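You operate a simulated robot arm through the tools that you are given. There is no shell and no other tool.

You are at the controls of a simulated two-armed robot. One attempt, no reset.

## Task
Fill the kettle just past MIN from the carafe and boil it.
Fine: shut the lid before you switch on, wait for the click, put the carafe back. Set down upright: water carafe.

It is judged by the outcome, as a careful person would: the job done as asked, and still so three seconds after it is handed in. It fails if anything else is knocked over, pushed out of place, dropped, spilled or broken. Lids that push on must go on centred and level and be pressed home; caps that screw on are set level and turned clockwise until they are tight.

## Robot
Two 7-joint arms with two-finger parallel grippers on one trunk that stands fixed in place. Base frame: the origin is at the foot of the trunk, x ahead of it, y to its left, z up. Lengths are in mm, angles in degrees, forces in N, time in s.
The left shoulder is at [70, 177, 1207], the right one opposite. With the tool pointing down near the work surface each hand reaches from about 280 to 720 mm from the base axis, measured 20 degrees to its own side. Payload 3.43 kg a hand.
Tool frame (each hand has its own): the origin (TCP) lies between the finger pads and is the grasp point; the fingertips stand 30 mm ahead of it; z points along the fingers, y is the line along which they close. The gripper opens to 94 mm. The fingers are 28 mm wide and 10 mm thick; the gripper's body (50 by 96 mm) begins 55 mm behind the TCP.
Orientation is told as [roll, pitch, yaw] about the base's x, y, z axes, in that order, counted from this pose: with the fingers straight down and closing along the base's y, the tool's x points along the base's -x, its y along +y and its z along -z.

## Interface
- The arms move only by the tool move_arm. It takes "left_targets", "right_targets" or both (then of equal length, played together; a hand with none holds still); each is a list of rows, each a list of 2 entries, a list of its own where there are three numbers: the shift along the tool's x, y, z in mm, then the turn, a rotation vector about the tool's x, y, z in rad. In form: [[[tx, ty, tz], [ax, ay, az]], ...]. A call has 1 to 20 rows; each row shifts and turns the commanded pose from where the row before left it, along the tool's axes as they then stand. "left_jaw" and "right_jaw" are, for a hand that has rows, the closure, from 0 (fully open) to 1 (shut), set as the call begins (left out, the last holds). A row lasts 0.2 s, in which the tool goes at most 50 mm and 8.6 degrees; a call with a longer step from one row to the next is refused whole, and so is a gripper value outside its range. A pose out of reach is approached as far as the arm can. The call stops where the force on the tool passes 40 N (or 10 N more than at its start, if that is more) or the arm is blocked; 0.2 s more then pass. The fingers move at their own pace (about 153 mm/s each) and stop on an object; they squeeze with about 39 N. The grip force told is the motor's: it shows also when the fingers shut on nothing. Time passes only in rows, and 0.2 s behind the last, so rows that do not move let the fingers close. The reply holds the time, the measured pose of the TCP, the force on the tool along the base axes, the opening and the grip force, in the units named above and with some noise, with the torque about the TCP (base axes, N m) and any sound that the robot's microphone picked up.
- Cameras (640 x 400 px; columns grow to the right, rows downward): "scene" is now at [129.3, 63.2, 1559.3]; the picture's right is [0.67, -0.74, 0.00], its down [-0.30, -0.27, -0.91] and it looks along [0.68, 0.61, -0.41] (base axes); focal length 231 px, centre (320, 200). "left" rides on the left gripper at [76, -14, -103] in its tool frame; the picture's right is [0.18, 0.98, 0.00], its down [-0.75, 0.14, -0.64] and it looks along [-0.63, 0.12, 0.77] (tool axes); focal length 243 px, centre (320, 200). "right" rides on the right gripper at [76, 14, -102] in its tool frame; the picture's right is [-0.18, 0.98, 0.00], its down [-0.75, -0.14, -0.64] and it looks along [-0.63, -0.12, 0.77] (tool axes); focal length 243 px, centre (320, 200). There is no depth. A picture from a camera that has moved, and an enlarged one, comes with that camera's place and axes in the base frame and with its lens. The place of the scene camera against the robot may be out by one fixed shift of up to 25 mm in any direction.
- grab_frame(camera): a new picture of that camera. No time passes.
- slide_trunk(by): slides the trunk up (or, below 0, down) by that many mm; the arms and the scene camera ride with it, the base frame stays. It gives what a move gives, with no picture.
- head_to(pan, tilt): turns the head with the scene camera to pan (to the left, within 86 degrees either way) and tilt (down, from -29 to 69), counted from straight ahead of the robot. It gives what a move gives.
- enlarge(camera, box): a new picture of the part [left, top, right, bottom] of that camera's present view, enlarged. No time passes.
- close_job(): hands the job in; it is judged then, once.

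Nothing tells you positions but the pictures and the camera data. Unless the task says otherwise, let go and move clear before handing in.

The tools are called after ">>>" as name(argument=value, ...) on one line, values as JSON. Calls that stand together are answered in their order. move_arm: Moves the arms, as the interface text tells. Its arguments: {"type":"object","properties":{"left_targets":{"type":"array"},"left_jaw":{"type":"number"},"right_targets":{"type":"array"},"right_jaw":{"type":"number"}},"required":[]} The other tools are called the same way: slide_trunk (by) slides the trunk up or down; head_to (pan, tilt) turns the head that bears the scene camera; grab_frame (camera) takes a picture; enlarge (camera, box) takes an enlarged picture of a part of a camera's view; close_job () hands the job in.

At the start:

```text
time_s: 0.0
left_ee_pos: [365.0, 459.2, 1479.0]
left_ee_rot: [0.0, -0.1, 0.2]
left_wrist_force: [-0.5, 0.4, 0.6]
left_ft_torque: [0.02, 0.01, 0.03]
left_width: 93.9
left_grip_force: 0.1
right_ee_pos: [358.5, 20.8, 1362.6]
right_ee_rot: [0.1, 0.1, -0.1]
right_wrist_force: [-0.1, -0.1, -0.2]
right_ft_torque: [-0.01, 0.02, 0.02]
right_width: 94.3
right_grip_force: 0.1
trunk travel left (down, up): [-787.0, 53.0]
head pan, tilt: [42.2, 23.9]
```

scene: 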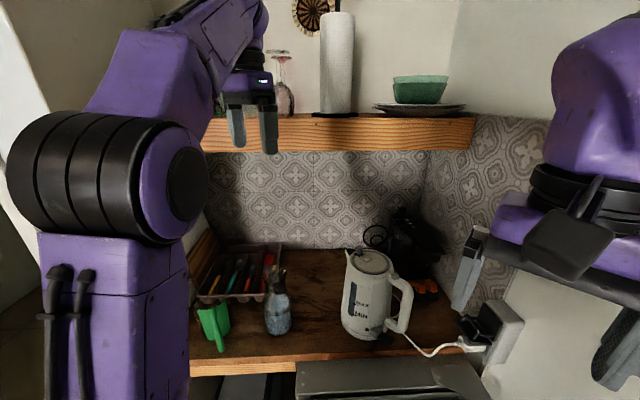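
right: 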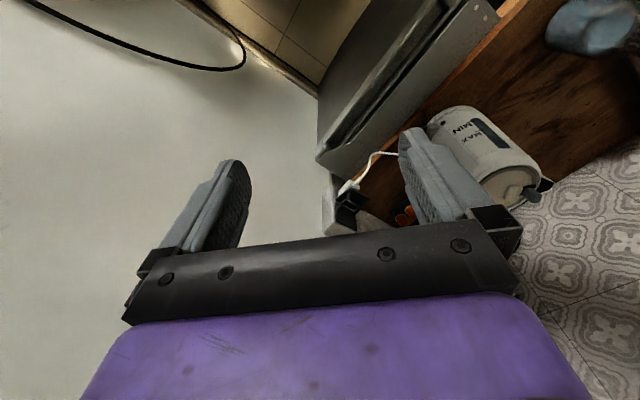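
left: 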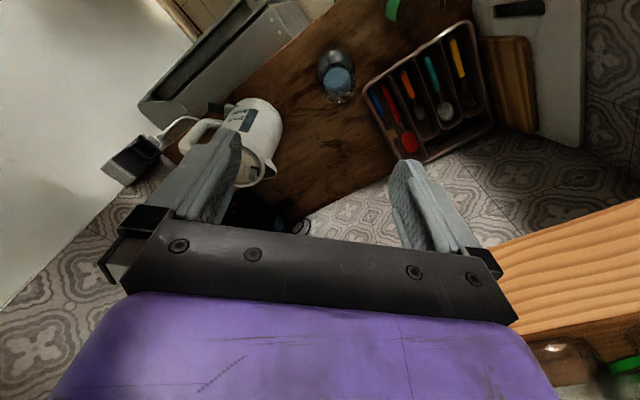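

I see a counter ahead to the left with a white kettle, a glass carafe with water, a cutlery tray and a green item, under a shelf. I'll take enlarged views first to locate everything.

>>> enlarge(camera="scene", box=[180, 220, 340, 360])

>>> enlarge(camera="scene", box=[320, 210, 480, 360])

>>> enlarge(camera="left", box=[90, 0, 370, 240])

>>> enlarge(camera="right", box=[320, 0, 640, 240])

```text
2.86 times, centred on (260, 290) of scene
camera zoom: at [129.3, 63.2, 1559.3], right [0.67, -0.74, 0.0], down [-0.3, -0.27, -0.91], along [0.68, 0.61, -0.41], focal length 660 px, centre (491, -57)
```

zoom: 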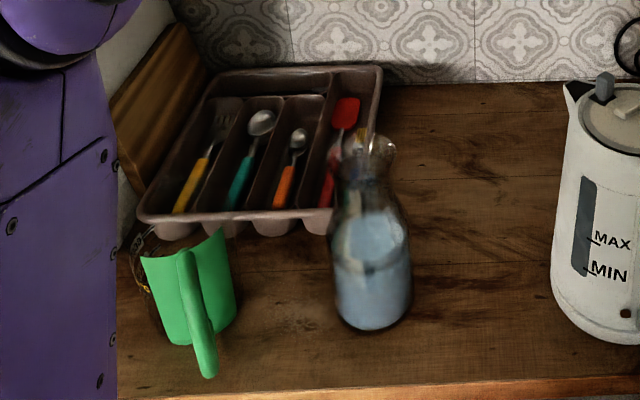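

```text
2.67 times, centred on (400, 285) of scene
camera zoom: at [129.3, 63.2, 1559.3], right [0.67, -0.74, 0.0], down [-0.3, -0.27, -0.91], along [0.68, 0.61, -0.41], focal length 616 px, centre (107, -27)
```

zoom: 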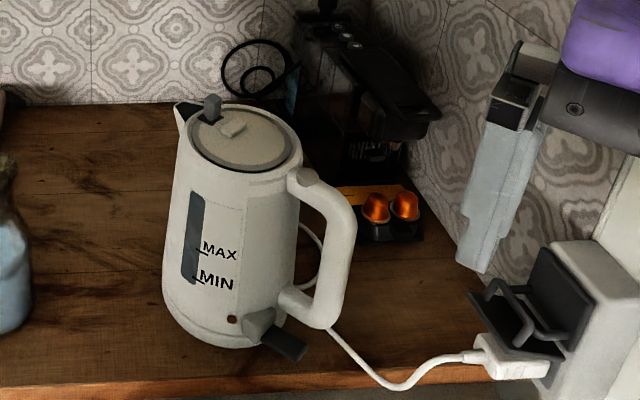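

```text
1.67 times, centred on (230, 120) of left
camera zoom: at [289.2, 445.1, 1579.7], right [-0.19, 0.98, 0.0], down [0.75, 0.14, 0.64], along [0.63, 0.12, -0.77], focal length 404 px, centre (470, 333)
```

zoom: 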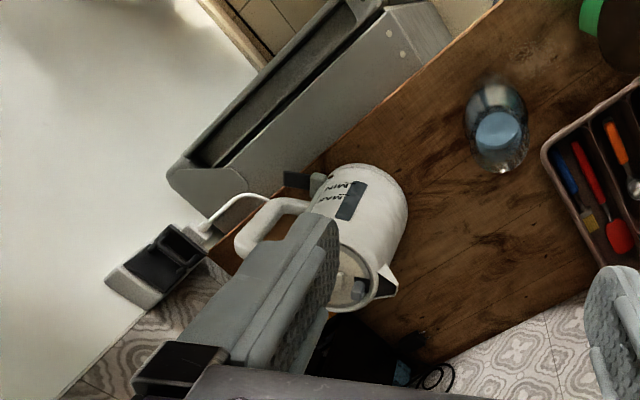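

```text
1.67 times, centred on (480, 120) of right
camera zoom: at [281.8, 35.4, 1465.4], right [0.18, 0.98, 0.0], down [0.75, -0.14, 0.64], along [0.63, -0.12, -0.77], focal length 404 px, centre (53, 333)
```

zoom: 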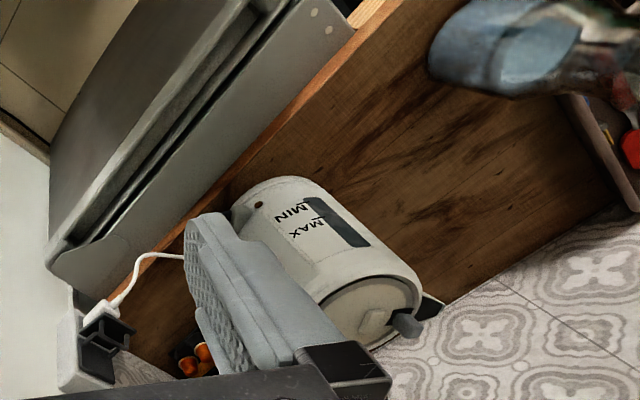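

I see the kettle near the right of the counter with spout to picture-left, a carafe of bluish water left of it. I'll take tighter zooms on the kettle's parts (lid, switch, gauge) and on the carafe.

>>> enlarge(camera="scene", box=[335, 240, 415, 290])

>>> enlarge(camera="scene", box=[335, 295, 415, 345])

>>> enlarge(camera="scene", box=[250, 255, 314, 345])

>>> enlarge(camera="left", box=[170, 80, 290, 200])

>>> enlarge(camera="scene", box=[190, 40, 510, 240])

```text
8.00 times, centred on (375, 265) of scene
camera zoom: at [129.3, 63.2, 1559.3], right [0.67, -0.74, 0.0], down [-0.3, -0.27, -0.91], along [0.68, 0.61, -0.41], focal length 1848 px, centre (-120, -320)
```

zoom: 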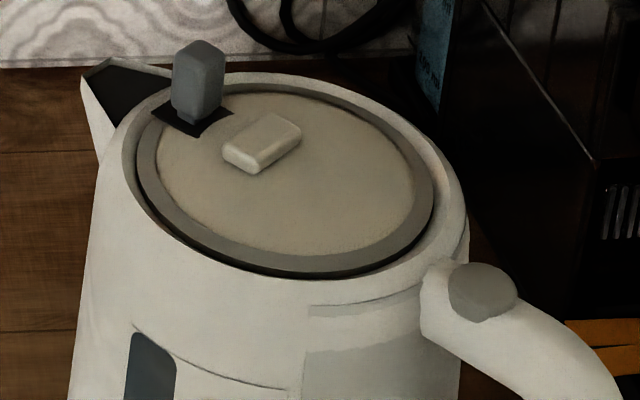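

```text
8.00 times, centred on (375, 320) of scene
camera zoom: at [129.3, 63.2, 1559.3], right [0.67, -0.74, 0.0], down [-0.3, -0.27, -0.91], along [0.68, 0.61, -0.41], focal length 1848 px, centre (-120, -760)
```

zoom: 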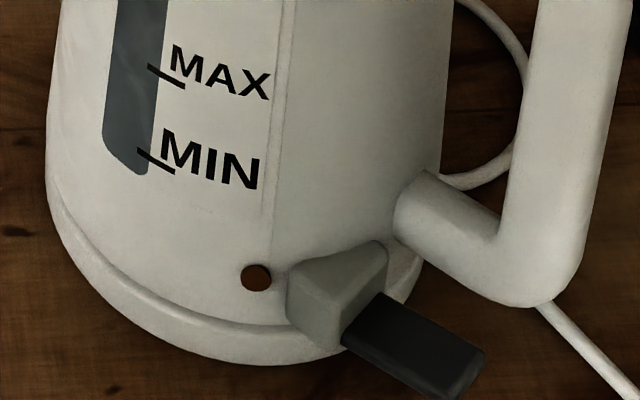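

```text
4.44 times, centred on (282, 300) of scene
camera zoom: at [129.3, 63.2, 1559.3], right [0.67, -0.74, 0.0], down [-0.3, -0.27, -0.91], along [0.68, 0.61, -0.41], focal length 1026 px, centre (489, -244)
```

zoom: 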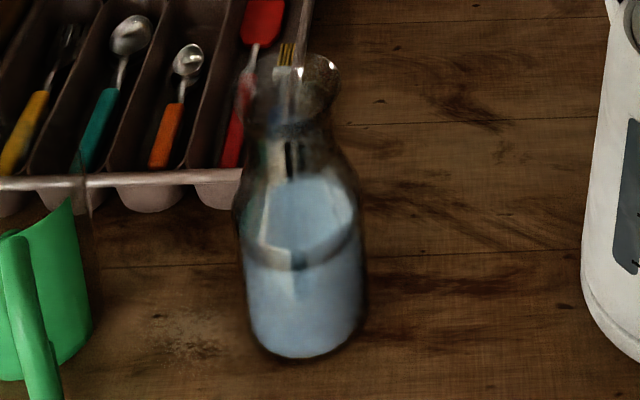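

```text
3.33 times, centred on (230, 140) of left
camera zoom: at [289.2, 445.1, 1579.7], right [-0.19, 0.98, 0.0], down [0.75, 0.14, 0.64], along [0.63, 0.12, -0.77], focal length 809 px, centre (620, 400)
```

zoom: 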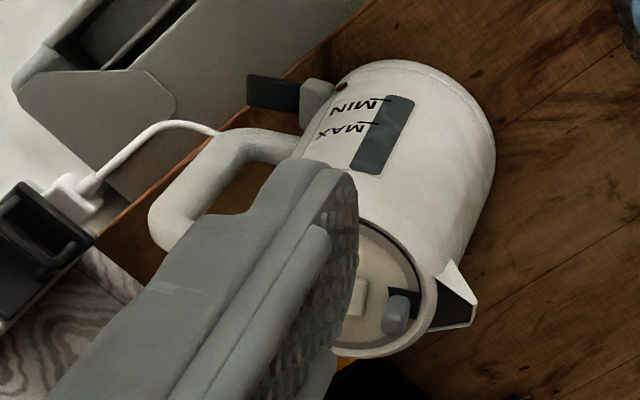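

```text
2.00 times, centred on (350, 140) of scene
camera zoom: at [129.3, 63.2, 1559.3], right [0.67, -0.74, 0.0], down [-0.3, -0.27, -0.91], along [0.68, 0.61, -0.41], focal length 462 px, centre (260, 320)
```

zoom: 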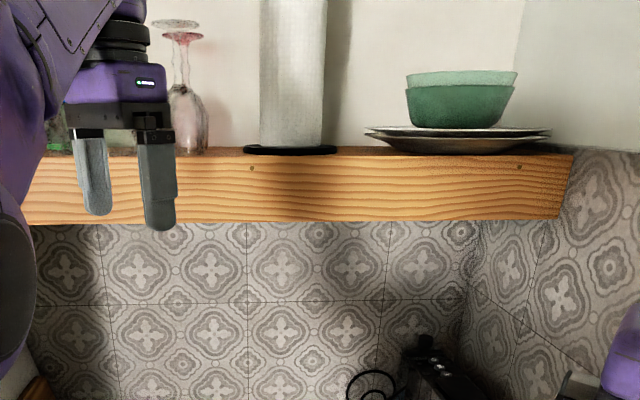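

The kettle has a grey lever by the spout, a white tab on the lid, a round grey button on the handle top, and a black rocker switch by the base; the gauge looks empty. I'll move the left hand to a better viewpoint over the counter and turn the head to triangulate positions.

>>> move_arm(left_targets=[[[-8, -27, 30], [0, 0, 0]], [[-8, -27, 30], [0, 0, 0]], [[-8, -27, 30], [0, 0, 0]], [[-8, -27, 30], [0, 0, 0]], [[-8, -27, 30], [0, 0, 0]], [[-8, -27, 30], [0, 0, 0]], [[0, 0, 0], [0, 0, -0.146]], [[0, 0, 0], [0, 0, -0.146]], [[0, 0, 0], [0, 0, -0.146]], [[0, 0, 0], [0, 0, -0.146]], [[0, 0, 0], [0, 0, -0.146]]])

>>> head_to(pan=36, tilt=40)

>>> grab_frame(camera="scene")

>>> grab_frame(camera="left")

```text
time_s: 2.4
left_ee_pos: [427.0, 311.6, 1349.4]
left_ee_rot: [-0.4, 0.6, 42.0]
left_wrist_force: [-0.6, 0.3, -0.2]
left_ft_torque: [0.01, 0.01, 0.0]
left_width: 93.9
left_grip_force: 0.1
left hand out of reach, approached as far as the arm can: row 5, 6, 7
right_ee_pos: [357.7, 22.6, 1361.6]
right_ee_rot: [0.1, 0.1, 0.0]
right_wrist_force: [-0.2, -0.1, 0.6]
right_ft_torque: [0.02, 0.0, 0.0]
right_width: 94.0
right_grip_force: 0.2
trunk travel left (down, up): [-787.0, 53.0]
head pan, tilt: [42.2, 23.9]
```

```text
time_s: 3.2
left_ee_pos: [427.0, 313.3, 1348.9]
left_ee_rot: [-0.4, 0.7, 42.0]
left_wrist_force: [0.3, -0.4, 0.8]
left_ft_torque: [0.01, 0.02, 0.0]
left_width: 94.0
left_grip_force: 0.1
right_ee_pos: [358.0, 21.4, 1362.1]
right_ee_rot: [0.0, 0.0, 0.0]
right_wrist_force: [0.4, 0.0, -0.5]
right_ft_torque: [0.0, 0.0, -0.01]
right_width: 94.1
right_grip_force: 0.1
trunk travel left (down, up): [-787.0, 53.0]
head pan, tilt: [36.0, 40.0]
```

```text
taken
camera scene: at [129.6, 50.9, 1534.3], right [0.59, -0.81, 0.0], down [-0.52, -0.38, -0.77], along [0.62, 0.45, -0.64], focal length 231 px, centre (320, 200)
```

scene: 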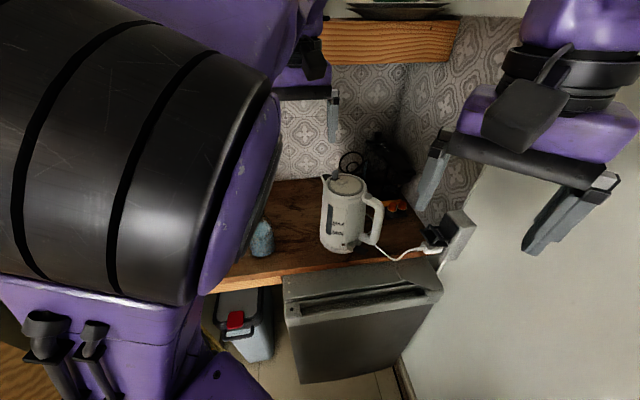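

```text
taken
camera left: at [380.9, 252.6, 1452.0], right [-0.79, 0.61, 0.0], down [0.47, 0.62, 0.63], along [0.39, 0.5, -0.77], focal length 243 px, centre (320, 200)
```

left: 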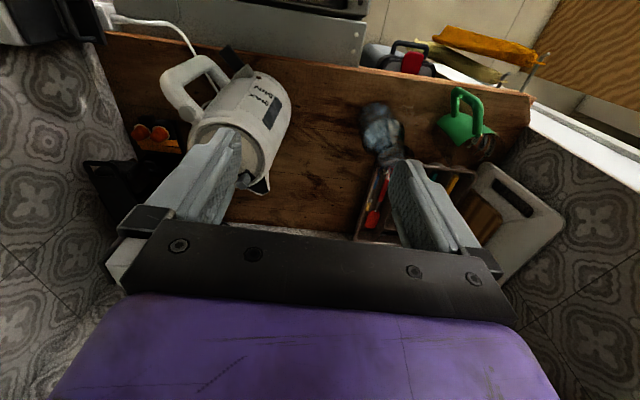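

The left hand's new vantage sees the whole counter (carafe, kettle, tray, green jug, chopping boards). I'll zoom this view for triangulation.

>>> enlarge(camera="left", box=[150, 40, 310, 200])

>>> enlarge(camera="left", box=[340, 60, 500, 180])

>>> enlarge(camera="scene", box=[240, 160, 440, 280])

>>> grab_frame(camera="right")

```text
2.50 times, centred on (230, 120) of left
camera zoom: at [380.9, 252.6, 1452.0], right [-0.79, 0.61, 0.0], down [0.47, 0.62, 0.63], along [0.39, 0.5, -0.77], focal length 606 px, centre (545, 400)
```

zoom: 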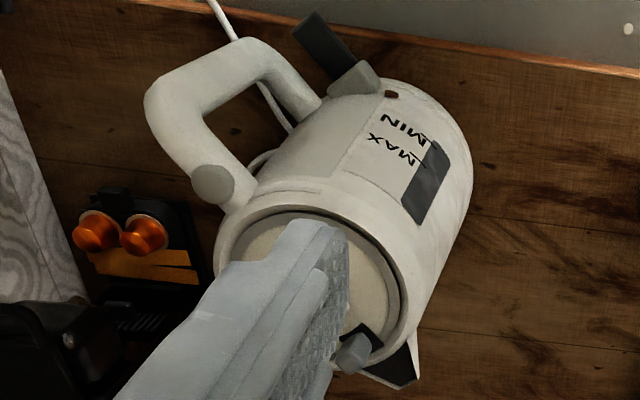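

```text
3.33 times, centred on (420, 120) of left
camera zoom: at [380.9, 252.6, 1452.0], right [-0.79, 0.61, 0.0], down [0.47, 0.62, 0.63], along [0.39, 0.5, -0.77], focal length 809 px, centre (-13, 467)
```

zoom: 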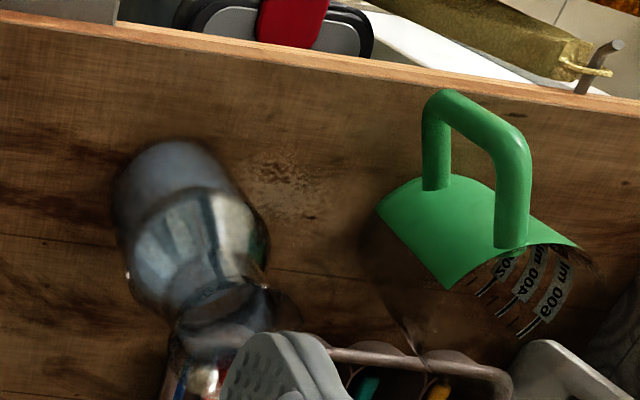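

```text
3.20 times, centred on (340, 220) of scene
camera zoom: at [129.6, 50.9, 1534.3], right [0.59, -0.81, 0.0], down [-0.52, -0.38, -0.77], along [0.62, 0.45, -0.64], focal length 739 px, centre (256, 136)
```

zoom: 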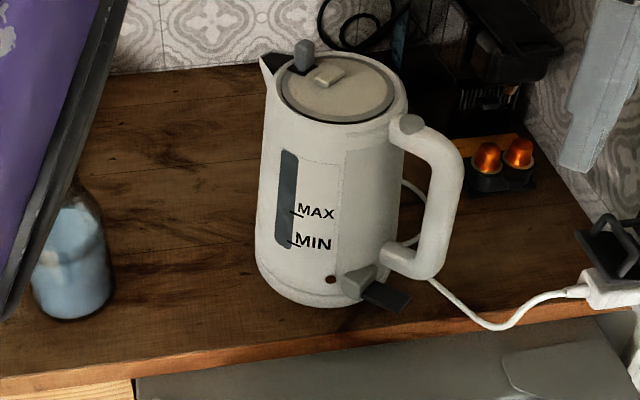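

```text
taken
camera right: at [281.8, 35.2, 1465.4], right [0.18, 0.98, 0.0], down [0.75, -0.14, 0.64], along [0.63, -0.12, -0.77], focal length 243 px, centre (320, 200)
```

right: 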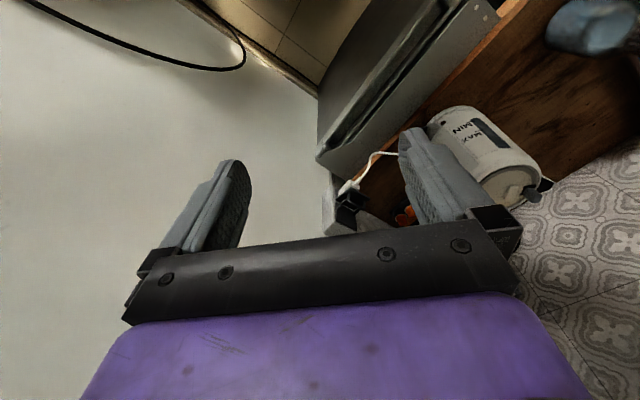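

From two left-camera views I get: switch lever tip ≈ (570,200,917), spout tip ≈ (622,406,1105), kettle centre ≈ (587,293), carafe ≈ (405,495), counter ≈ z 870. Next I pitch the left hand 45° and descend so its camera looks sideways at both objects.

>>> move_arm(left_targets=[[[0, 0, 0], [0, -0.131, 0]], [[0, 0, 0], [0, -0.131, 0]], [[0, 0, 0], [0, -0.131, 0]], [[0, 0, 0], [0, -0.131, 0]], [[0, 0, 0], [0, -0.131, 0]], [[0, 0, 0], [0, -0.131, 0]], [[28, 0, 28], [0, 0, 0]], [[28, 0, 28], [0, 0, 0]], [[28, 0, 28], [0, 0, 0]], [[28, 0, 28], [0, 0, 0]], [[28, 0, 28], [0, 0, 0]], [[28, 0, 28], [0, 0, 0]], [[28, 0, 28], [0, 0, 0]]])

>>> grab_frame(camera="left")

>>> grab_frame(camera="scene")

```text
time_s: 6.0
left_ee_pos: [510.5, 319.6, 1517.5]
left_ee_rot: [0.7, -43.7, 41.8]
left_wrist_force: [-0.4, 0.3, -0.6]
left_ft_torque: [0.02, 0.0, -0.01]
left_width: 94.0
left_grip_force: 0.1
left hand out of reach, approached as far as the arm can: row 1, 2, 3, 4, 5, 6, 7, 8, 9, 10, 11, 12, 13
right_ee_pos: [359.2, 20.6, 1362.1]
right_ee_rot: [0.0, 0.0, 0.0]
right_wrist_force: [0.4, 0.3, 0.2]
right_ft_torque: [-0.02, 0.01, 0.0]
right_width: 94.2
right_grip_force: 0.0
trunk travel left (down, up): [-787.0, 53.0]
head pan, tilt: [36.0, 40.0]
```

```text
taken
camera left: at [426.9, 223.8, 1539.0], right [-0.76, 0.64, -0.12], down [-0.01, 0.17, 0.99], along [0.65, 0.75, -0.12], focal length 243 px, centre (320, 200)
```

left: 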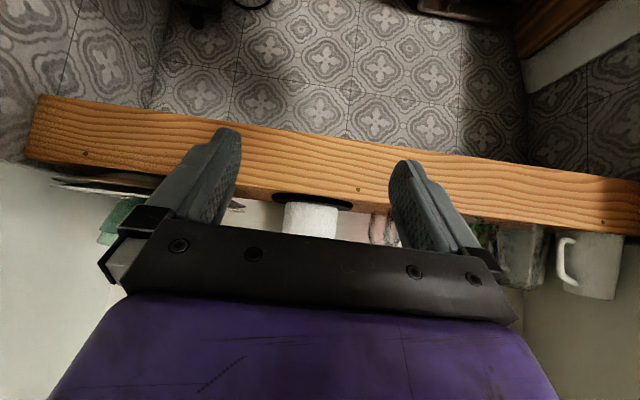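

```text
taken
camera scene: at [129.8, 50.9, 1534.2], right [0.59, -0.81, 0.0], down [-0.52, -0.38, -0.77], along [0.62, 0.45, -0.64], focal length 231 px, centre (320, 200)
```

scene: 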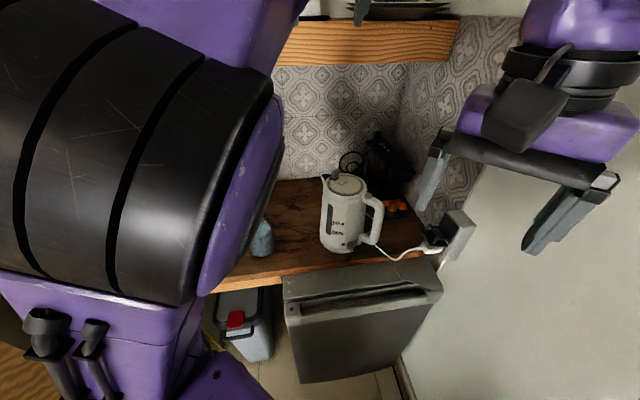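

The left arm hit a configuration limit and drifted upward near the shelf, so I back off: undo the pitch and try lowering the hand further out from the body.

>>> move_arm(left_targets=[[[0, 0, -20], [0, 0.131, 0]], [[0, 0, -20], [0, 0.131, 0]], [[0, 0, -10], [0, 0.131, 0]], [[0, 0, 0], [0, 0.131, 0]], [[0, 0, 0], [0, 0.131, 0]], [[0, 0, 0], [0, 0.12, 0]]])

```text
time_s: 7.4
left_ee_pos: [431.4, 305.2, 1527.6]
left_ee_rot: [0.4, -13.3, 41.6]
left_wrist_force: [-0.1, 0.2, 0.0]
left_ft_torque: [0.01, -0.02, 0.0]
left_width: 94.0
left_grip_force: 0.0
left hand out of reach, approached as far as the arm can: row 3, 4, 5, 6
right_ee_pos: [357.7, 21.8, 1361.6]
right_ee_rot: [-0.1, 0.0, 0.1]
right_wrist_force: [0.1, -0.6, 0.3]
right_ft_torque: [0.0, 0.0, -0.02]
right_width: 94.0
right_grip_force: 0.0
trunk travel left (down, up): [-787.0, 53.0]
head pan, tilt: [36.0, 40.0]
```

I'll probe the left arm's reach: move outward (+y) and down in small steps.

>>> move_arm(left_targets=[[[0, 0, 0], [0, 0.116, 0]], [[0, 0, 0], [0, 0.116, 0]], [[0, 20, 20], [0, 0, 0]], [[0, 20, 20], [0, 0, 0]], [[0, 20, 20], [0, 0, 0]], [[0, 20, 20], [0, 0, 0]], [[0, 20, 20], [0, 0, 0]]])

>>> grab_frame(camera="scene")

```text
time_s: 9.0
left_ee_pos: [389.1, 369.4, 1420.0]
left_ee_rot: [0.4, -6.4, 41.0]
left_wrist_force: [0.9, 0.7, 0.3]
left_ft_torque: [0.0, 0.02, -0.03]
left_width: 93.9
left_grip_force: 0.1
left hand out of reach, approached as far as the arm can: row 1, 2, 5, 6, 7
right_ee_pos: [357.7, 22.7, 1363.1]
right_ee_rot: [0.0, -0.1, 0.1]
right_wrist_force: [-0.4, 0.9, -0.7]
right_ft_torque: [-0.01, -0.01, 0.01]
right_width: 94.0
right_grip_force: 0.0
trunk travel left (down, up): [-787.0, 53.0]
head pan, tilt: [36.0, 40.0]
```

```text
taken
camera scene: at [129.3, 51.4, 1534.2], right [0.59, -0.81, 0.0], down [-0.52, -0.38, -0.77], along [0.62, 0.45, -0.64], focal length 231 px, centre (320, 200)
```

scene: 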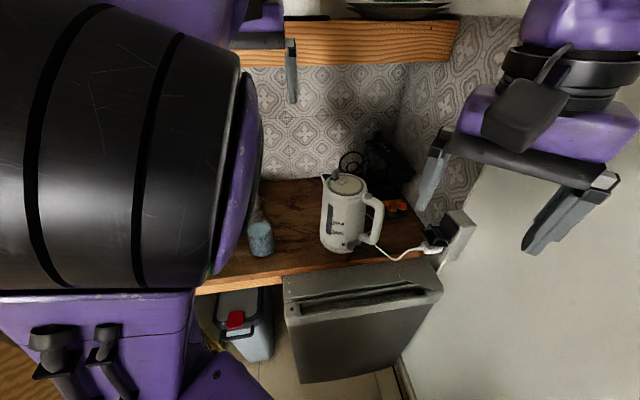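

The arm seems to be limited when low relative to the shoulder, so I'll lower the trunk 300 mm, which puts the hands at working height; the left hand stays in the free gap between kettle and carafe (z ≈ 1120).

>>> slide_trunk(by=-250)

>>> grab_frame(camera="scene")

>>> grab_frame(camera="left")

>>> grab_frame(camera="right")

```text
time_s: 11.6
left_ee_pos: [389.5, 367.9, 1169.3]
left_ee_rot: [0.5, -6.3, 41.0]
left_wrist_force: [0.0, -0.4, 0.7]
left_ft_torque: [-0.01, -0.02, 0.01]
left_width: 94.1
left_grip_force: 0.1
right_ee_pos: [357.7, 22.8, 1111.6]
right_ee_rot: [0.0, 0.0, 0.0]
right_wrist_force: [0.0, -0.2, 0.1]
right_ft_torque: [-0.02, 0.01, -0.01]
right_width: 94.1
right_grip_force: 0.1
trunk travel left (down, up): [-537.0, 303.0]
head pan, tilt: [36.0, 40.0]
```

```text
taken
camera scene: at [129.5, 50.9, 1284.2], right [0.59, -0.81, 0.0], down [-0.52, -0.38, -0.77], along [0.62, 0.45, -0.64], focal length 231 px, centre (320, 200)
```

scene: 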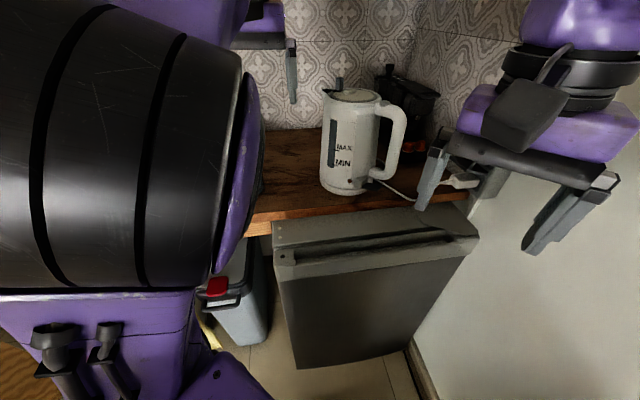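

```text
taken
camera left: at [333.8, 299.6, 1262.6], right [-0.78, 0.62, -0.01], down [0.42, 0.55, 0.72], along [0.46, 0.56, -0.69], focal length 243 px, centre (320, 200)
```

left: 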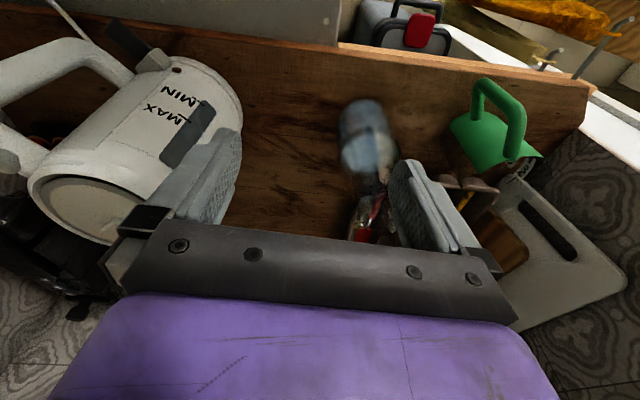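

```text
taken
camera right: at [281.7, 35.2, 1215.5], right [0.18, 0.98, 0.0], down [0.75, -0.14, 0.64], along [0.63, -0.12, -0.77], focal length 243 px, centre (320, 200)
```

right: 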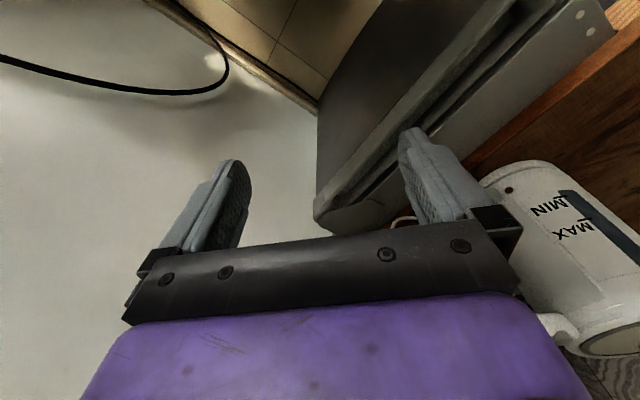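

Now the scene is at a better height. I zoom into the carafe and kettle from the left hand camera.

>>> enlarge(camera="left", box=[300, 70, 460, 250])

>>> enlarge(camera="left", box=[0, 0, 260, 260])

>>> enlarge(camera="scene", box=[300, 60, 440, 210])

```text
2.22 times, centred on (380, 160) of left
camera zoom: at [333.8, 299.6, 1262.6], right [-0.78, 0.62, -0.01], down [0.42, 0.55, 0.72], along [0.46, 0.56, -0.69], focal length 539 px, centre (187, 289)
```

zoom: 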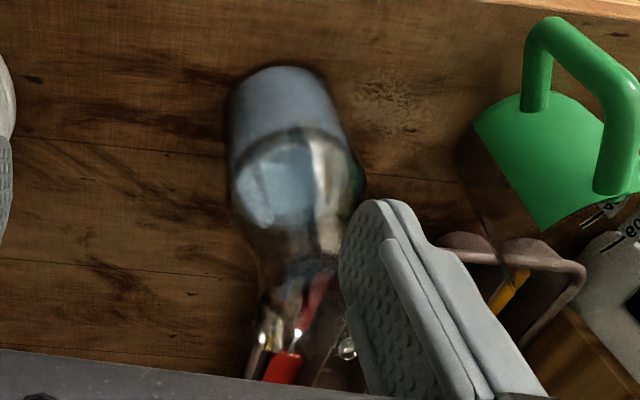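

```text
1.54 times, centred on (130, 130) of left
camera zoom: at [333.8, 299.6, 1262.6], right [-0.78, 0.62, -0.01], down [0.42, 0.55, 0.72], along [0.46, 0.56, -0.69], focal length 373 px, centre (612, 308)
```

zoom: 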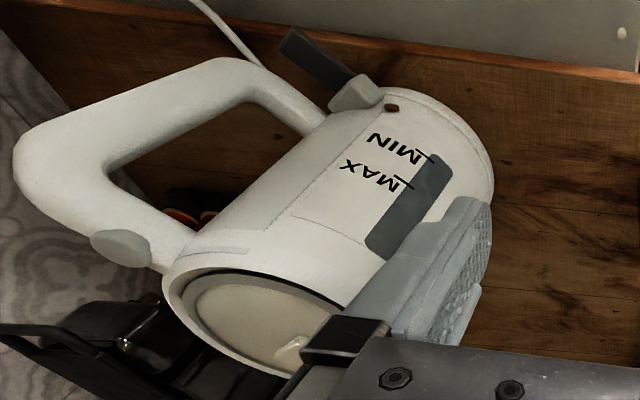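

```text
2.67 times, centred on (370, 135) of scene
camera zoom: at [129.5, 50.9, 1284.2], right [0.59, -0.81, 0.0], down [-0.52, -0.38, -0.77], along [0.62, 0.45, -0.64], focal length 616 px, centre (187, 373)
```

zoom: 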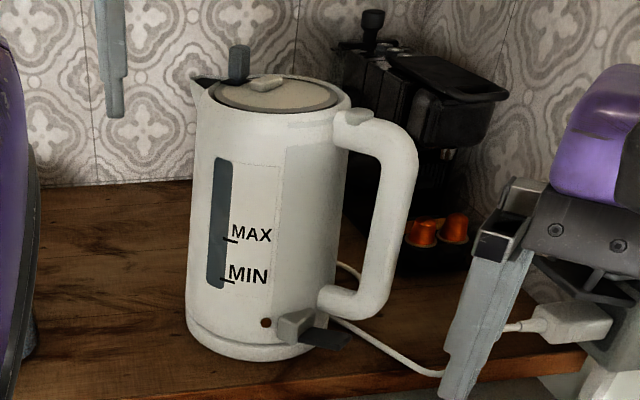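

I take the carafe base at ≈ (410,502) and the counter near z ≈ 885. To understand the left arm's posture limits, I'll turn the head to look at the arm.

>>> head_to(pan=60, tilt=10)

>>> grab_frame(camera="scene")

>>> head_to(pan=0, tilt=30)

>>> grab_frame(camera="scene")

>>> head_to(pan=-40, tilt=20)

>>> grab_frame(camera="scene")

```text
time_s: 12.5
left_ee_pos: [390.5, 367.5, 1170.4]
left_ee_rot: [0.6, -6.4, 41.0]
left_wrist_force: [0.6, -0.3, 0.3]
left_ft_torque: [0.0, 0.01, -0.05]
left_width: 93.9
left_grip_force: 0.1
right_ee_pos: [357.6, 21.7, 1112.7]
right_ee_rot: [0.0, 0.0, -0.1]
right_wrist_force: [0.3, -0.6, 0.9]
right_ft_torque: [0.0, 0.02, 0.01]
right_width: 94.0
right_grip_force: 0.0
trunk travel left (down, up): [-537.0, 303.0]
head pan, tilt: [60.0, 10.0]
```

```text
taken
camera scene: at [107.4, 81.4, 1331.8], right [0.87, -0.5, 0.0], down [-0.09, -0.15, -0.98], along [0.49, 0.85, -0.17], focal length 231 px, centre (320, 200)
```

scene: 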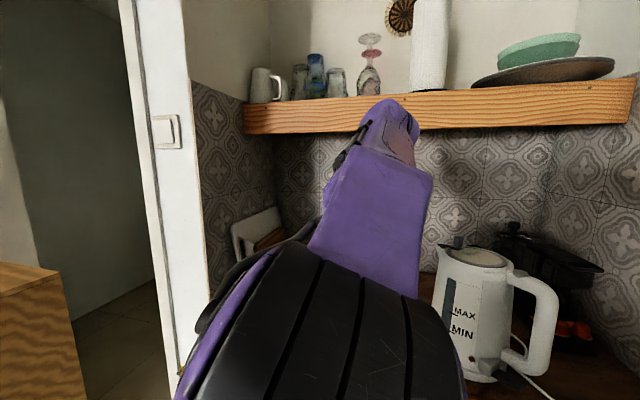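

```text
time_s: 13.8
left_ee_pos: [389.9, 367.8, 1170.1]
left_ee_rot: [0.5, -6.4, 41.1]
left_wrist_force: [-0.2, 0.5, 0.7]
left_ft_torque: [-0.05, -0.02, 0.0]
left_width: 94.0
left_grip_force: 0.1
right_ee_pos: [358.6, 21.9, 1112.3]
right_ee_rot: [0.1, -0.1, 0.0]
right_wrist_force: [-0.4, 0.2, 0.5]
right_ft_torque: [-0.02, 0.0, 0.02]
right_width: 93.7
right_grip_force: 0.2
trunk travel left (down, up): [-537.0, 303.0]
head pan, tilt: [0.0, 30.0]
```

```text
taken
camera scene: at [151.3, 1.1, 1299.6], right [0.0, -1.0, 0.0], down [-0.5, 0.0, -0.87], along [0.87, 0.0, -0.5], focal length 231 px, centre (320, 200)
```

scene: 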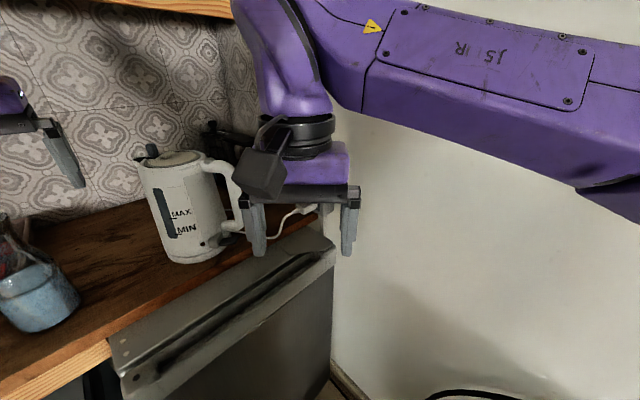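

```text
time_s: 14.9
left_ee_pos: [389.2, 368.4, 1169.3]
left_ee_rot: [0.6, -6.4, 41.0]
left_wrist_force: [0.3, -0.4, -0.6]
left_ft_torque: [0.05, 0.02, -0.01]
left_width: 94.0
left_grip_force: 0.1
right_ee_pos: [357.3, 21.6, 1111.1]
right_ee_rot: [0.0, -0.1, 0.0]
right_wrist_force: [-0.5, -0.1, 0.7]
right_ft_torque: [-0.03, 0.04, 0.02]
right_width: 94.0
right_grip_force: 0.1
trunk travel left (down, up): [-537.0, 303.0]
head pan, tilt: [-40.0, 20.0]
```

```text
taken
camera scene: at [132.3, -58.8, 1315.6], right [-0.64, -0.77, 0.0], down [-0.26, 0.22, -0.94], along [0.72, -0.6, -0.34], focal length 231 px, centre (320, 200)
```

scene: 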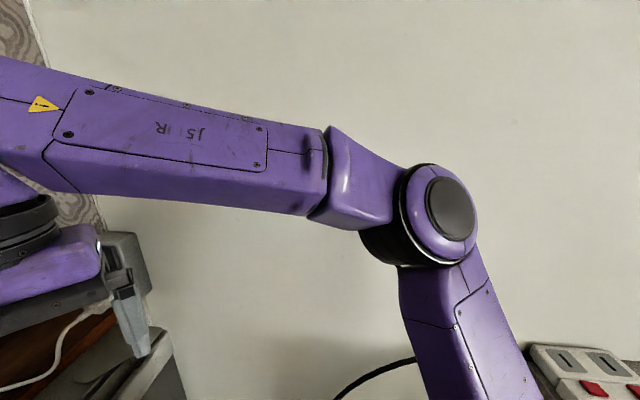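

The left elbow has swung inward near the head; I'll bring the left hand back to its starting posture (elbow out) and then probe again.

>>> move_arm(left_targets=[[[-10, 21, -15], [0, 0.03, 0]], [[-10, 21, -15], [0, 0.03, 0]], [[-10, 21, -15], [0, 0.03, 0]], [[-10, 21, -15], [0, 0.02, 0]], [[0, 0, 0], [0, 0, 0.143]], [[0, 0, 0], [0, 0, 0.143]], [[0, 0, 0], [0, 0, 0.143]], [[0, 0, 0], [0, 0, 0.143]], [[0, 0, 0], [0, 0, 0.143]]])

>>> head_to(pan=60, tilt=10)

>>> grab_frame(camera="scene")

```text
time_s: 16.9
left_ee_pos: [369.7, 450.5, 1226.3]
left_ee_rot: [1.2, 0.4, -0.1]
left_wrist_force: [-0.2, 0.3, 0.0]
left_ft_torque: [0.0, -0.03, -0.02]
left_width: 94.0
left_grip_force: 0.0
left hand out of reach, approached as far as the arm can: row 5
right_ee_pos: [359.1, 21.8, 1111.7]
right_ee_rot: [-0.1, 0.0, 0.0]
right_wrist_force: [0.0, 0.3, 0.3]
right_ft_torque: [0.0, 0.01, 0.02]
right_width: 94.2
right_grip_force: 0.1
trunk travel left (down, up): [-537.0, 303.0]
head pan, tilt: [-40.0, 20.0]
```

```text
time_s: 18.6
left_ee_pos: [370.2, 450.3, 1225.8]
left_ee_rot: [1.2, 0.3, 0.0]
left_wrist_force: [0.1, 0.2, -0.3]
left_ft_torque: [-0.01, -0.02, 0.01]
left_width: 94.1
left_grip_force: 0.1
right_ee_pos: [357.5, 21.4, 1113.2]
right_ee_rot: [0.0, -0.1, 0.1]
right_wrist_force: [-0.5, 0.7, 0.5]
right_ft_torque: [0.05, -0.01, 0.02]
right_width: 94.0
right_grip_force: 0.0
trunk travel left (down, up): [-537.0, 303.0]
head pan, tilt: [60.0, 10.0]
```

```text
taken
camera scene: at [107.4, 81.5, 1331.9], right [0.87, -0.5, 0.0], down [-0.09, -0.15, -0.98], along [0.49, 0.85, -0.17], focal length 231 px, centre (320, 200)
```

scene: 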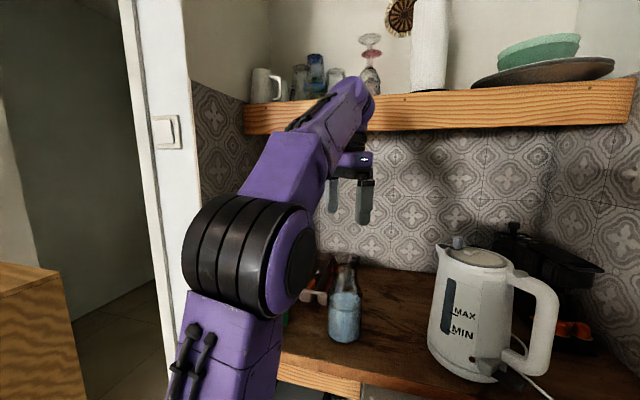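

Arm is back elbow-out and the carafe and kettle are nicely visible. I'll probe pitching the left hand toward horizontal (pointing +x) here in free space.

>>> move_arm(left_targets=[[[0, 0, 0], [0, -0.14, 0]], [[0, 0, 0], [0, -0.14, 0]], [[0, 0, 0], [0, -0.14, 0]], [[0, 0, 0], [0, -0.14, 0]]])

>>> grab_frame(camera="scene")

```text
time_s: 19.6
left_ee_pos: [395.8, 485.6, 1302.4]
left_ee_rot: [1.1, -31.6, -0.6]
left_wrist_force: [-0.3, 0.1, 0.5]
left_ft_torque: [0.02, -0.01, 0.0]
left_width: 93.8
left_grip_force: 0.1
left hand out of reach, approached as far as the arm can: row 3, 4
right_ee_pos: [359.2, 23.3, 1111.0]
right_ee_rot: [-0.2, 0.1, -0.1]
right_wrist_force: [-1.0, 0.1, 0.9]
right_ft_torque: [-0.02, 0.0, 0.0]
right_width: 94.0
right_grip_force: 0.1
trunk travel left (down, up): [-537.0, 303.0]
head pan, tilt: [60.0, 10.0]
```

```text
taken
camera scene: at [107.3, 83.8, 1331.7], right [0.87, -0.5, 0.0], down [-0.09, -0.15, -0.98], along [0.49, 0.85, -0.18], focal length 231 px, centre (320, 200)
```

scene: 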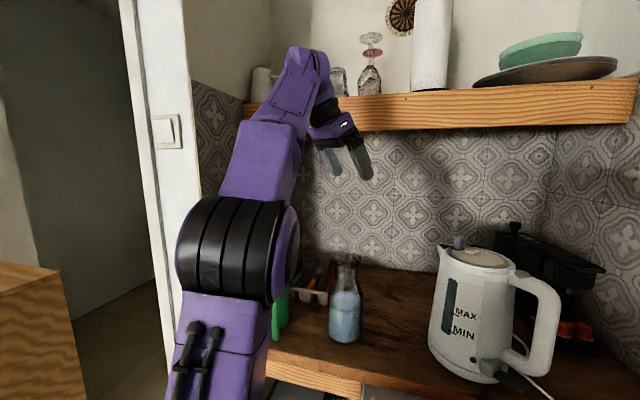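

The left arm works in an elbow-up posture, so the best plan is to lower the trunk much further. Before that I check what's beneath the right arm and body.

>>> head_to(pan=-75, tilt=45)

>>> grab_frame(camera="scene")

>>> head_to(pan=-20, tilt=55)

>>> grab_frame(camera="scene")

>>> head_to(pan=70, tilt=55)

>>> grab_frame(camera="scene")

```text
time_s: 21.8
left_ee_pos: [395.4, 482.3, 1302.3]
left_ee_rot: [1.3, -31.3, -0.7]
left_wrist_force: [-0.2, 0.0, 0.1]
left_ft_torque: [0.01, 0.01, -0.04]
left_width: 94.1
left_grip_force: 0.0
right_ee_pos: [358.2, 21.2, 1111.7]
right_ee_rot: [0.0, -0.1, 0.1]
right_wrist_force: [-0.5, 0.1, -0.3]
right_ft_torque: [0.0, 0.0, 0.05]
right_width: 94.2
right_grip_force: 0.1
trunk travel left (down, up): [-537.0, 303.0]
head pan, tilt: [-75.0, 45.0]
```

```text
taken
camera scene: at [82.0, -77.5, 1277.0], right [-0.97, -0.26, 0.0], down [-0.18, 0.68, -0.71], along [0.18, -0.68, -0.71], focal length 231 px, centre (320, 200)
```

scene: 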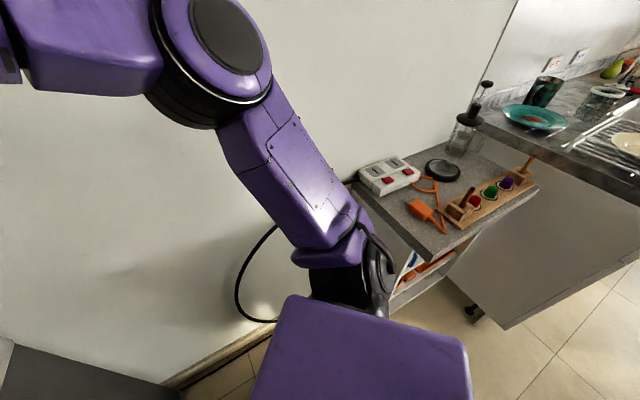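

```text
time_s: 23.1
left_ee_pos: [395.0, 483.0, 1301.2]
left_ee_rot: [1.2, -31.3, -0.7]
left_wrist_force: [-0.8, 1.3, -0.3]
left_ft_torque: [0.0, 0.01, 0.0]
left_width: 94.0
left_grip_force: 0.0
right_ee_pos: [357.7, 21.0, 1112.3]
right_ee_rot: [0.0, 0.0, 0.0]
right_wrist_force: [0.7, -0.6, -0.4]
right_ft_torque: [0.0, -0.01, 0.01]
right_width: 93.9
right_grip_force: 0.1
trunk travel left (down, up): [-537.0, 303.0]
head pan, tilt: [-20.0, 55.0]
```

```text
taken
camera scene: at [128.6, -23.7, 1263.5], right [-0.34, -0.94, 0.0], down [-0.77, 0.28, -0.57], along [0.54, -0.2, -0.82], focal length 231 px, centre (320, 200)
```

scene: 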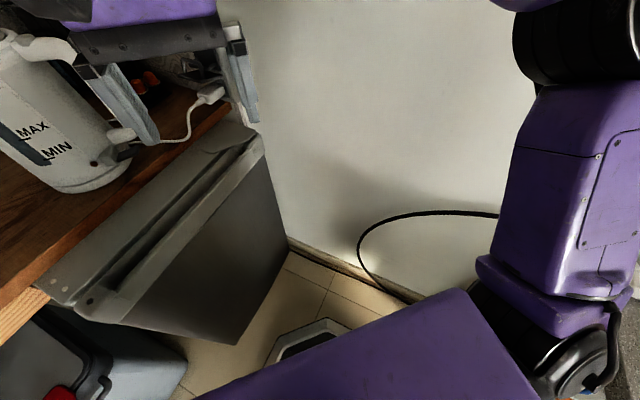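

```text
time_s: 24.7
left_ee_pos: [395.7, 481.6, 1302.4]
left_ee_rot: [1.3, -31.3, -0.8]
left_wrist_force: [-0.3, 0.2, -0.6]
left_ft_torque: [0.01, 0.01, 0.01]
left_width: 94.2
left_grip_force: 0.0
right_ee_pos: [358.7, 21.7, 1111.5]
right_ee_rot: [0.0, 0.0, -0.1]
right_wrist_force: [0.5, -0.3, 0.0]
right_ft_torque: [-0.03, -0.01, 0.01]
right_width: 93.9
right_grip_force: 0.1
trunk travel left (down, up): [-537.0, 303.0]
head pan, tilt: [70.0, 55.0]
```

```text
taken
camera scene: at [85.5, 68.8, 1263.5], right [0.94, -0.34, 0.0], down [-0.28, -0.77, -0.57], along [0.2, 0.54, -0.82], focal length 231 px, centre (320, 200)
```

scene: 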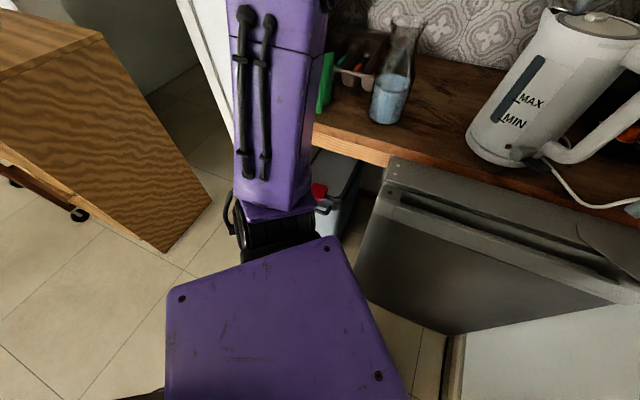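

The lower area is clear for descending. I'll pull the left hand back and up first, so it stays clear of the carafe when the trunk comes down.

>>> move_arm(left_targets=[[[-1, -17, -38], [0, 0, 0]], [[-1, -17, -38], [0, 0, 0]], [[-1, -17, -38], [0, 0, 0]]])

>>> head_to(pan=48, tilt=20)

>>> grab_frame(camera="scene")

```text
time_s: 25.5
left_ee_pos: [367.8, 449.3, 1355.1]
left_ee_rot: [1.4, -31.8, -0.8]
left_wrist_force: [-1.0, -0.2, 0.1]
left_ft_torque: [0.0, -0.01, 0.0]
left_width: 94.1
left_grip_force: 0.1
left hand out of reach, approached as far as the arm can: row 2, 3
right_ee_pos: [357.1, 21.5, 1112.6]
right_ee_rot: [0.0, 0.0, -0.1]
right_wrist_force: [-0.1, -0.4, 0.2]
right_ft_torque: [0.02, 0.0, 0.01]
right_width: 94.1
right_grip_force: 0.0
trunk travel left (down, up): [-537.0, 303.0]
head pan, tilt: [70.0, 55.0]
```

```text
time_s: 26.5
left_ee_pos: [368.8, 449.8, 1354.4]
left_ee_rot: [1.5, -31.8, -0.8]
left_wrist_force: [0.4, -0.1, -0.2]
left_ft_torque: [0.02, -0.02, -0.01]
left_width: 94.0
left_grip_force: 0.0
right_ee_pos: [357.3, 20.6, 1111.5]
right_ee_rot: [0.1, 0.0, -0.1]
right_wrist_force: [0.2, 0.6, -0.4]
right_ft_torque: [0.0, 0.01, -0.01]
right_width: 94.0
right_grip_force: 0.1
trunk travel left (down, up): [-537.0, 303.0]
head pan, tilt: [48.0, 20.0]
```

```text
taken
camera scene: at [123.0, 70.3, 1315.5], right [0.74, -0.67, 0.0], down [-0.23, -0.26, -0.94], along [0.63, 0.7, -0.34], focal length 231 px, centre (320, 200)
```

scene: 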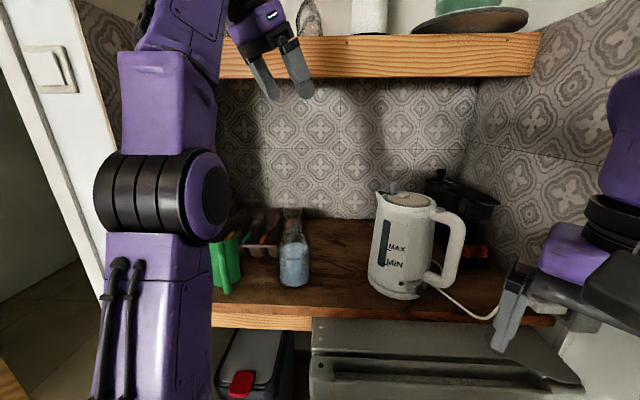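

The left arm is almost fully stretched upward there. I'll return to the tool-down posture, raise the trunk, and instead bring the hand down along an outward arc over the back-left (tray side), so that the elbow drops.

>>> move_arm(left_targets=[[[0, 0, 20], [0, 0.139, 0]], [[0, 0, 20], [0, 0.139, 0]], [[0, 0, 20], [0, 0.139, 0]], [[0, 0, 20], [0, 0.139, 0]]])

>>> slide_trunk(by=300)

>>> grab_frame(camera="scene")

```text
time_s: 27.5
left_ee_pos: [408.6, 460.9, 1221.4]
left_ee_rot: [1.6, -0.2, 0.0]
left_wrist_force: [-0.3, -0.1, 1.3]
left_ft_torque: [0.0, 0.04, -0.03]
left_width: 93.9
left_grip_force: 0.0
left hand out of reach, approached as far as the arm can: row 1, 2, 3
right_ee_pos: [359.9, 22.8, 1111.4]
right_ee_rot: [0.1, 0.1, 0.0]
right_wrist_force: [-0.3, -0.8, 1.1]
right_ft_torque: [0.04, -0.01, 0.01]
right_width: 94.0
right_grip_force: 0.1
trunk travel left (down, up): [-537.0, 303.0]
head pan, tilt: [48.0, 20.0]
```

```text
time_s: 30.5
left_ee_pos: [406.1, 460.3, 1522.7]
left_ee_rot: [1.5, -0.4, 0.0]
left_wrist_force: [-0.6, 0.0, 0.5]
left_ft_torque: [-0.04, -0.02, -0.01]
left_width: 93.9
left_grip_force: 0.2
right_ee_pos: [358.1, 21.2, 1412.8]
right_ee_rot: [0.0, 0.0, 0.1]
right_wrist_force: [0.8, -0.4, 1.0]
right_ft_torque: [0.02, -0.03, 0.02]
right_width: 93.9
right_grip_force: 0.1
trunk travel left (down, up): [-837.0, 3.0]
head pan, tilt: [48.0, 20.0]
```

```text
taken
camera scene: at [123.2, 70.3, 1615.6], right [0.74, -0.67, 0.0], down [-0.23, -0.25, -0.94], along [0.63, 0.7, -0.34], focal length 231 px, centre (320, 200)
```

scene: 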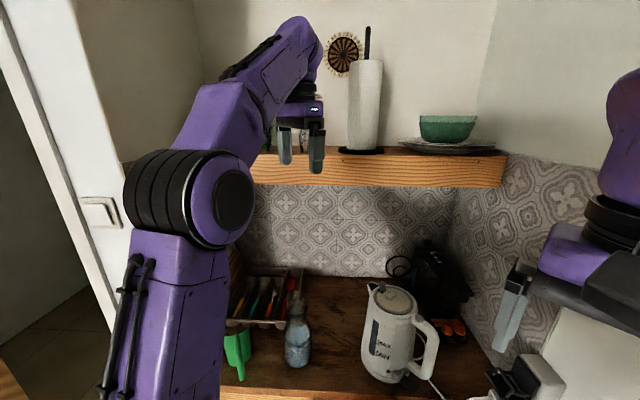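

Trunk is up (shoulder ≈1257). Now the arc: forward-left and down, 12 steps, watching for reach reports.

>>> move_arm(left_targets=[[[-6, 11, 31], [0, 0, 0]], [[-6, 11, 31], [0, 0, 0]], [[-6, 11, 31], [0, 0, 0]], [[-6, 11, 31], [0, 0, 0]], [[-6, 11, 31], [0, 0, 0]], [[-6, 11, 31], [0, 0, 0]]])

>>> grab_frame(camera="scene")

```text
time_s: 31.9
left_ee_pos: [445.3, 533.6, 1339.1]
left_ee_rot: [1.4, -0.4, 0.1]
left_wrist_force: [-0.7, 0.4, -0.4]
left_ft_torque: [-0.04, 0.05, -0.01]
left_width: 94.0
left_grip_force: 0.0
right_ee_pos: [359.0, 22.0, 1412.1]
right_ee_rot: [-0.1, 0.0, 0.0]
right_wrist_force: [0.2, 0.6, 0.3]
right_ft_torque: [-0.01, 0.01, 0.01]
right_width: 94.0
right_grip_force: 0.0
trunk travel left (down, up): [-837.0, 3.0]
head pan, tilt: [48.0, 20.0]
```

```text
taken
camera scene: at [124.0, 71.9, 1615.5], right [0.74, -0.67, 0.0], down [-0.23, -0.26, -0.94], along [0.63, 0.7, -0.34], focal length 231 px, centre (320, 200)
```

scene: 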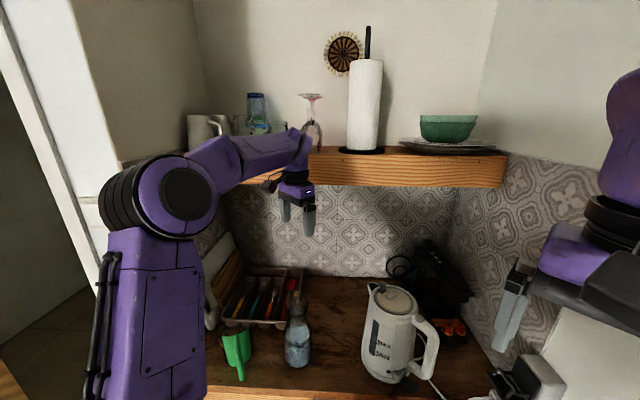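

That works: the elbow has dropped and the forearm is level. Next I bring the hand back toward the robot side of the carafe at z≈1250, still tool-down.

>>> move_arm(left_targets=[[[0, 0, 30], [0, 0, 0]], [[20, -15, 20], [0, 0, 0]], [[25, -20, 15], [0, 0, 0]], [[25, -20, 10], [0, 0, 0]], [[25, -20, 10], [0, 0, 0]]])

>>> grab_frame(camera="scene")

```text
time_s: 33.1
left_ee_pos: [383.3, 487.3, 1259.0]
left_ee_rot: [1.5, 0.0, 0.0]
left_wrist_force: [-0.5, 0.1, -0.2]
left_ft_torque: [-0.01, -0.01, -0.01]
left_width: 94.0
left_grip_force: 0.0
left hand out of reach, approached as far as the arm can: row 4, 5
right_ee_pos: [359.1, 24.4, 1411.9]
right_ee_rot: [-0.1, 0.0, -0.1]
right_wrist_force: [0.3, -0.1, 0.8]
right_ft_torque: [0.0, 0.01, -0.01]
right_width: 94.0
right_grip_force: 0.1
trunk travel left (down, up): [-837.0, 3.0]
head pan, tilt: [48.0, 20.0]
```

```text
taken
camera scene: at [124.0, 72.2, 1615.4], right [0.74, -0.67, 0.0], down [-0.23, -0.26, -0.94], along [0.63, 0.7, -0.34], focal length 231 px, centre (320, 200)
```

scene: 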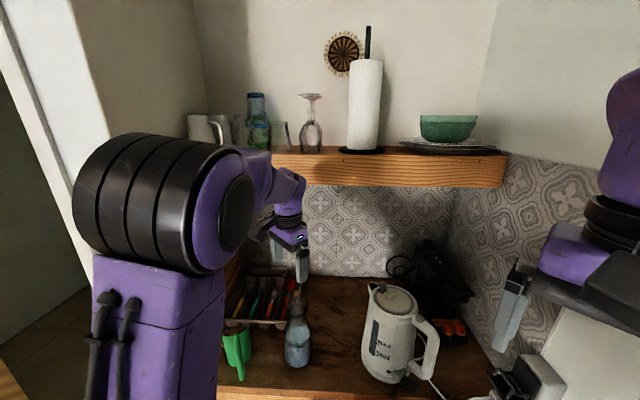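

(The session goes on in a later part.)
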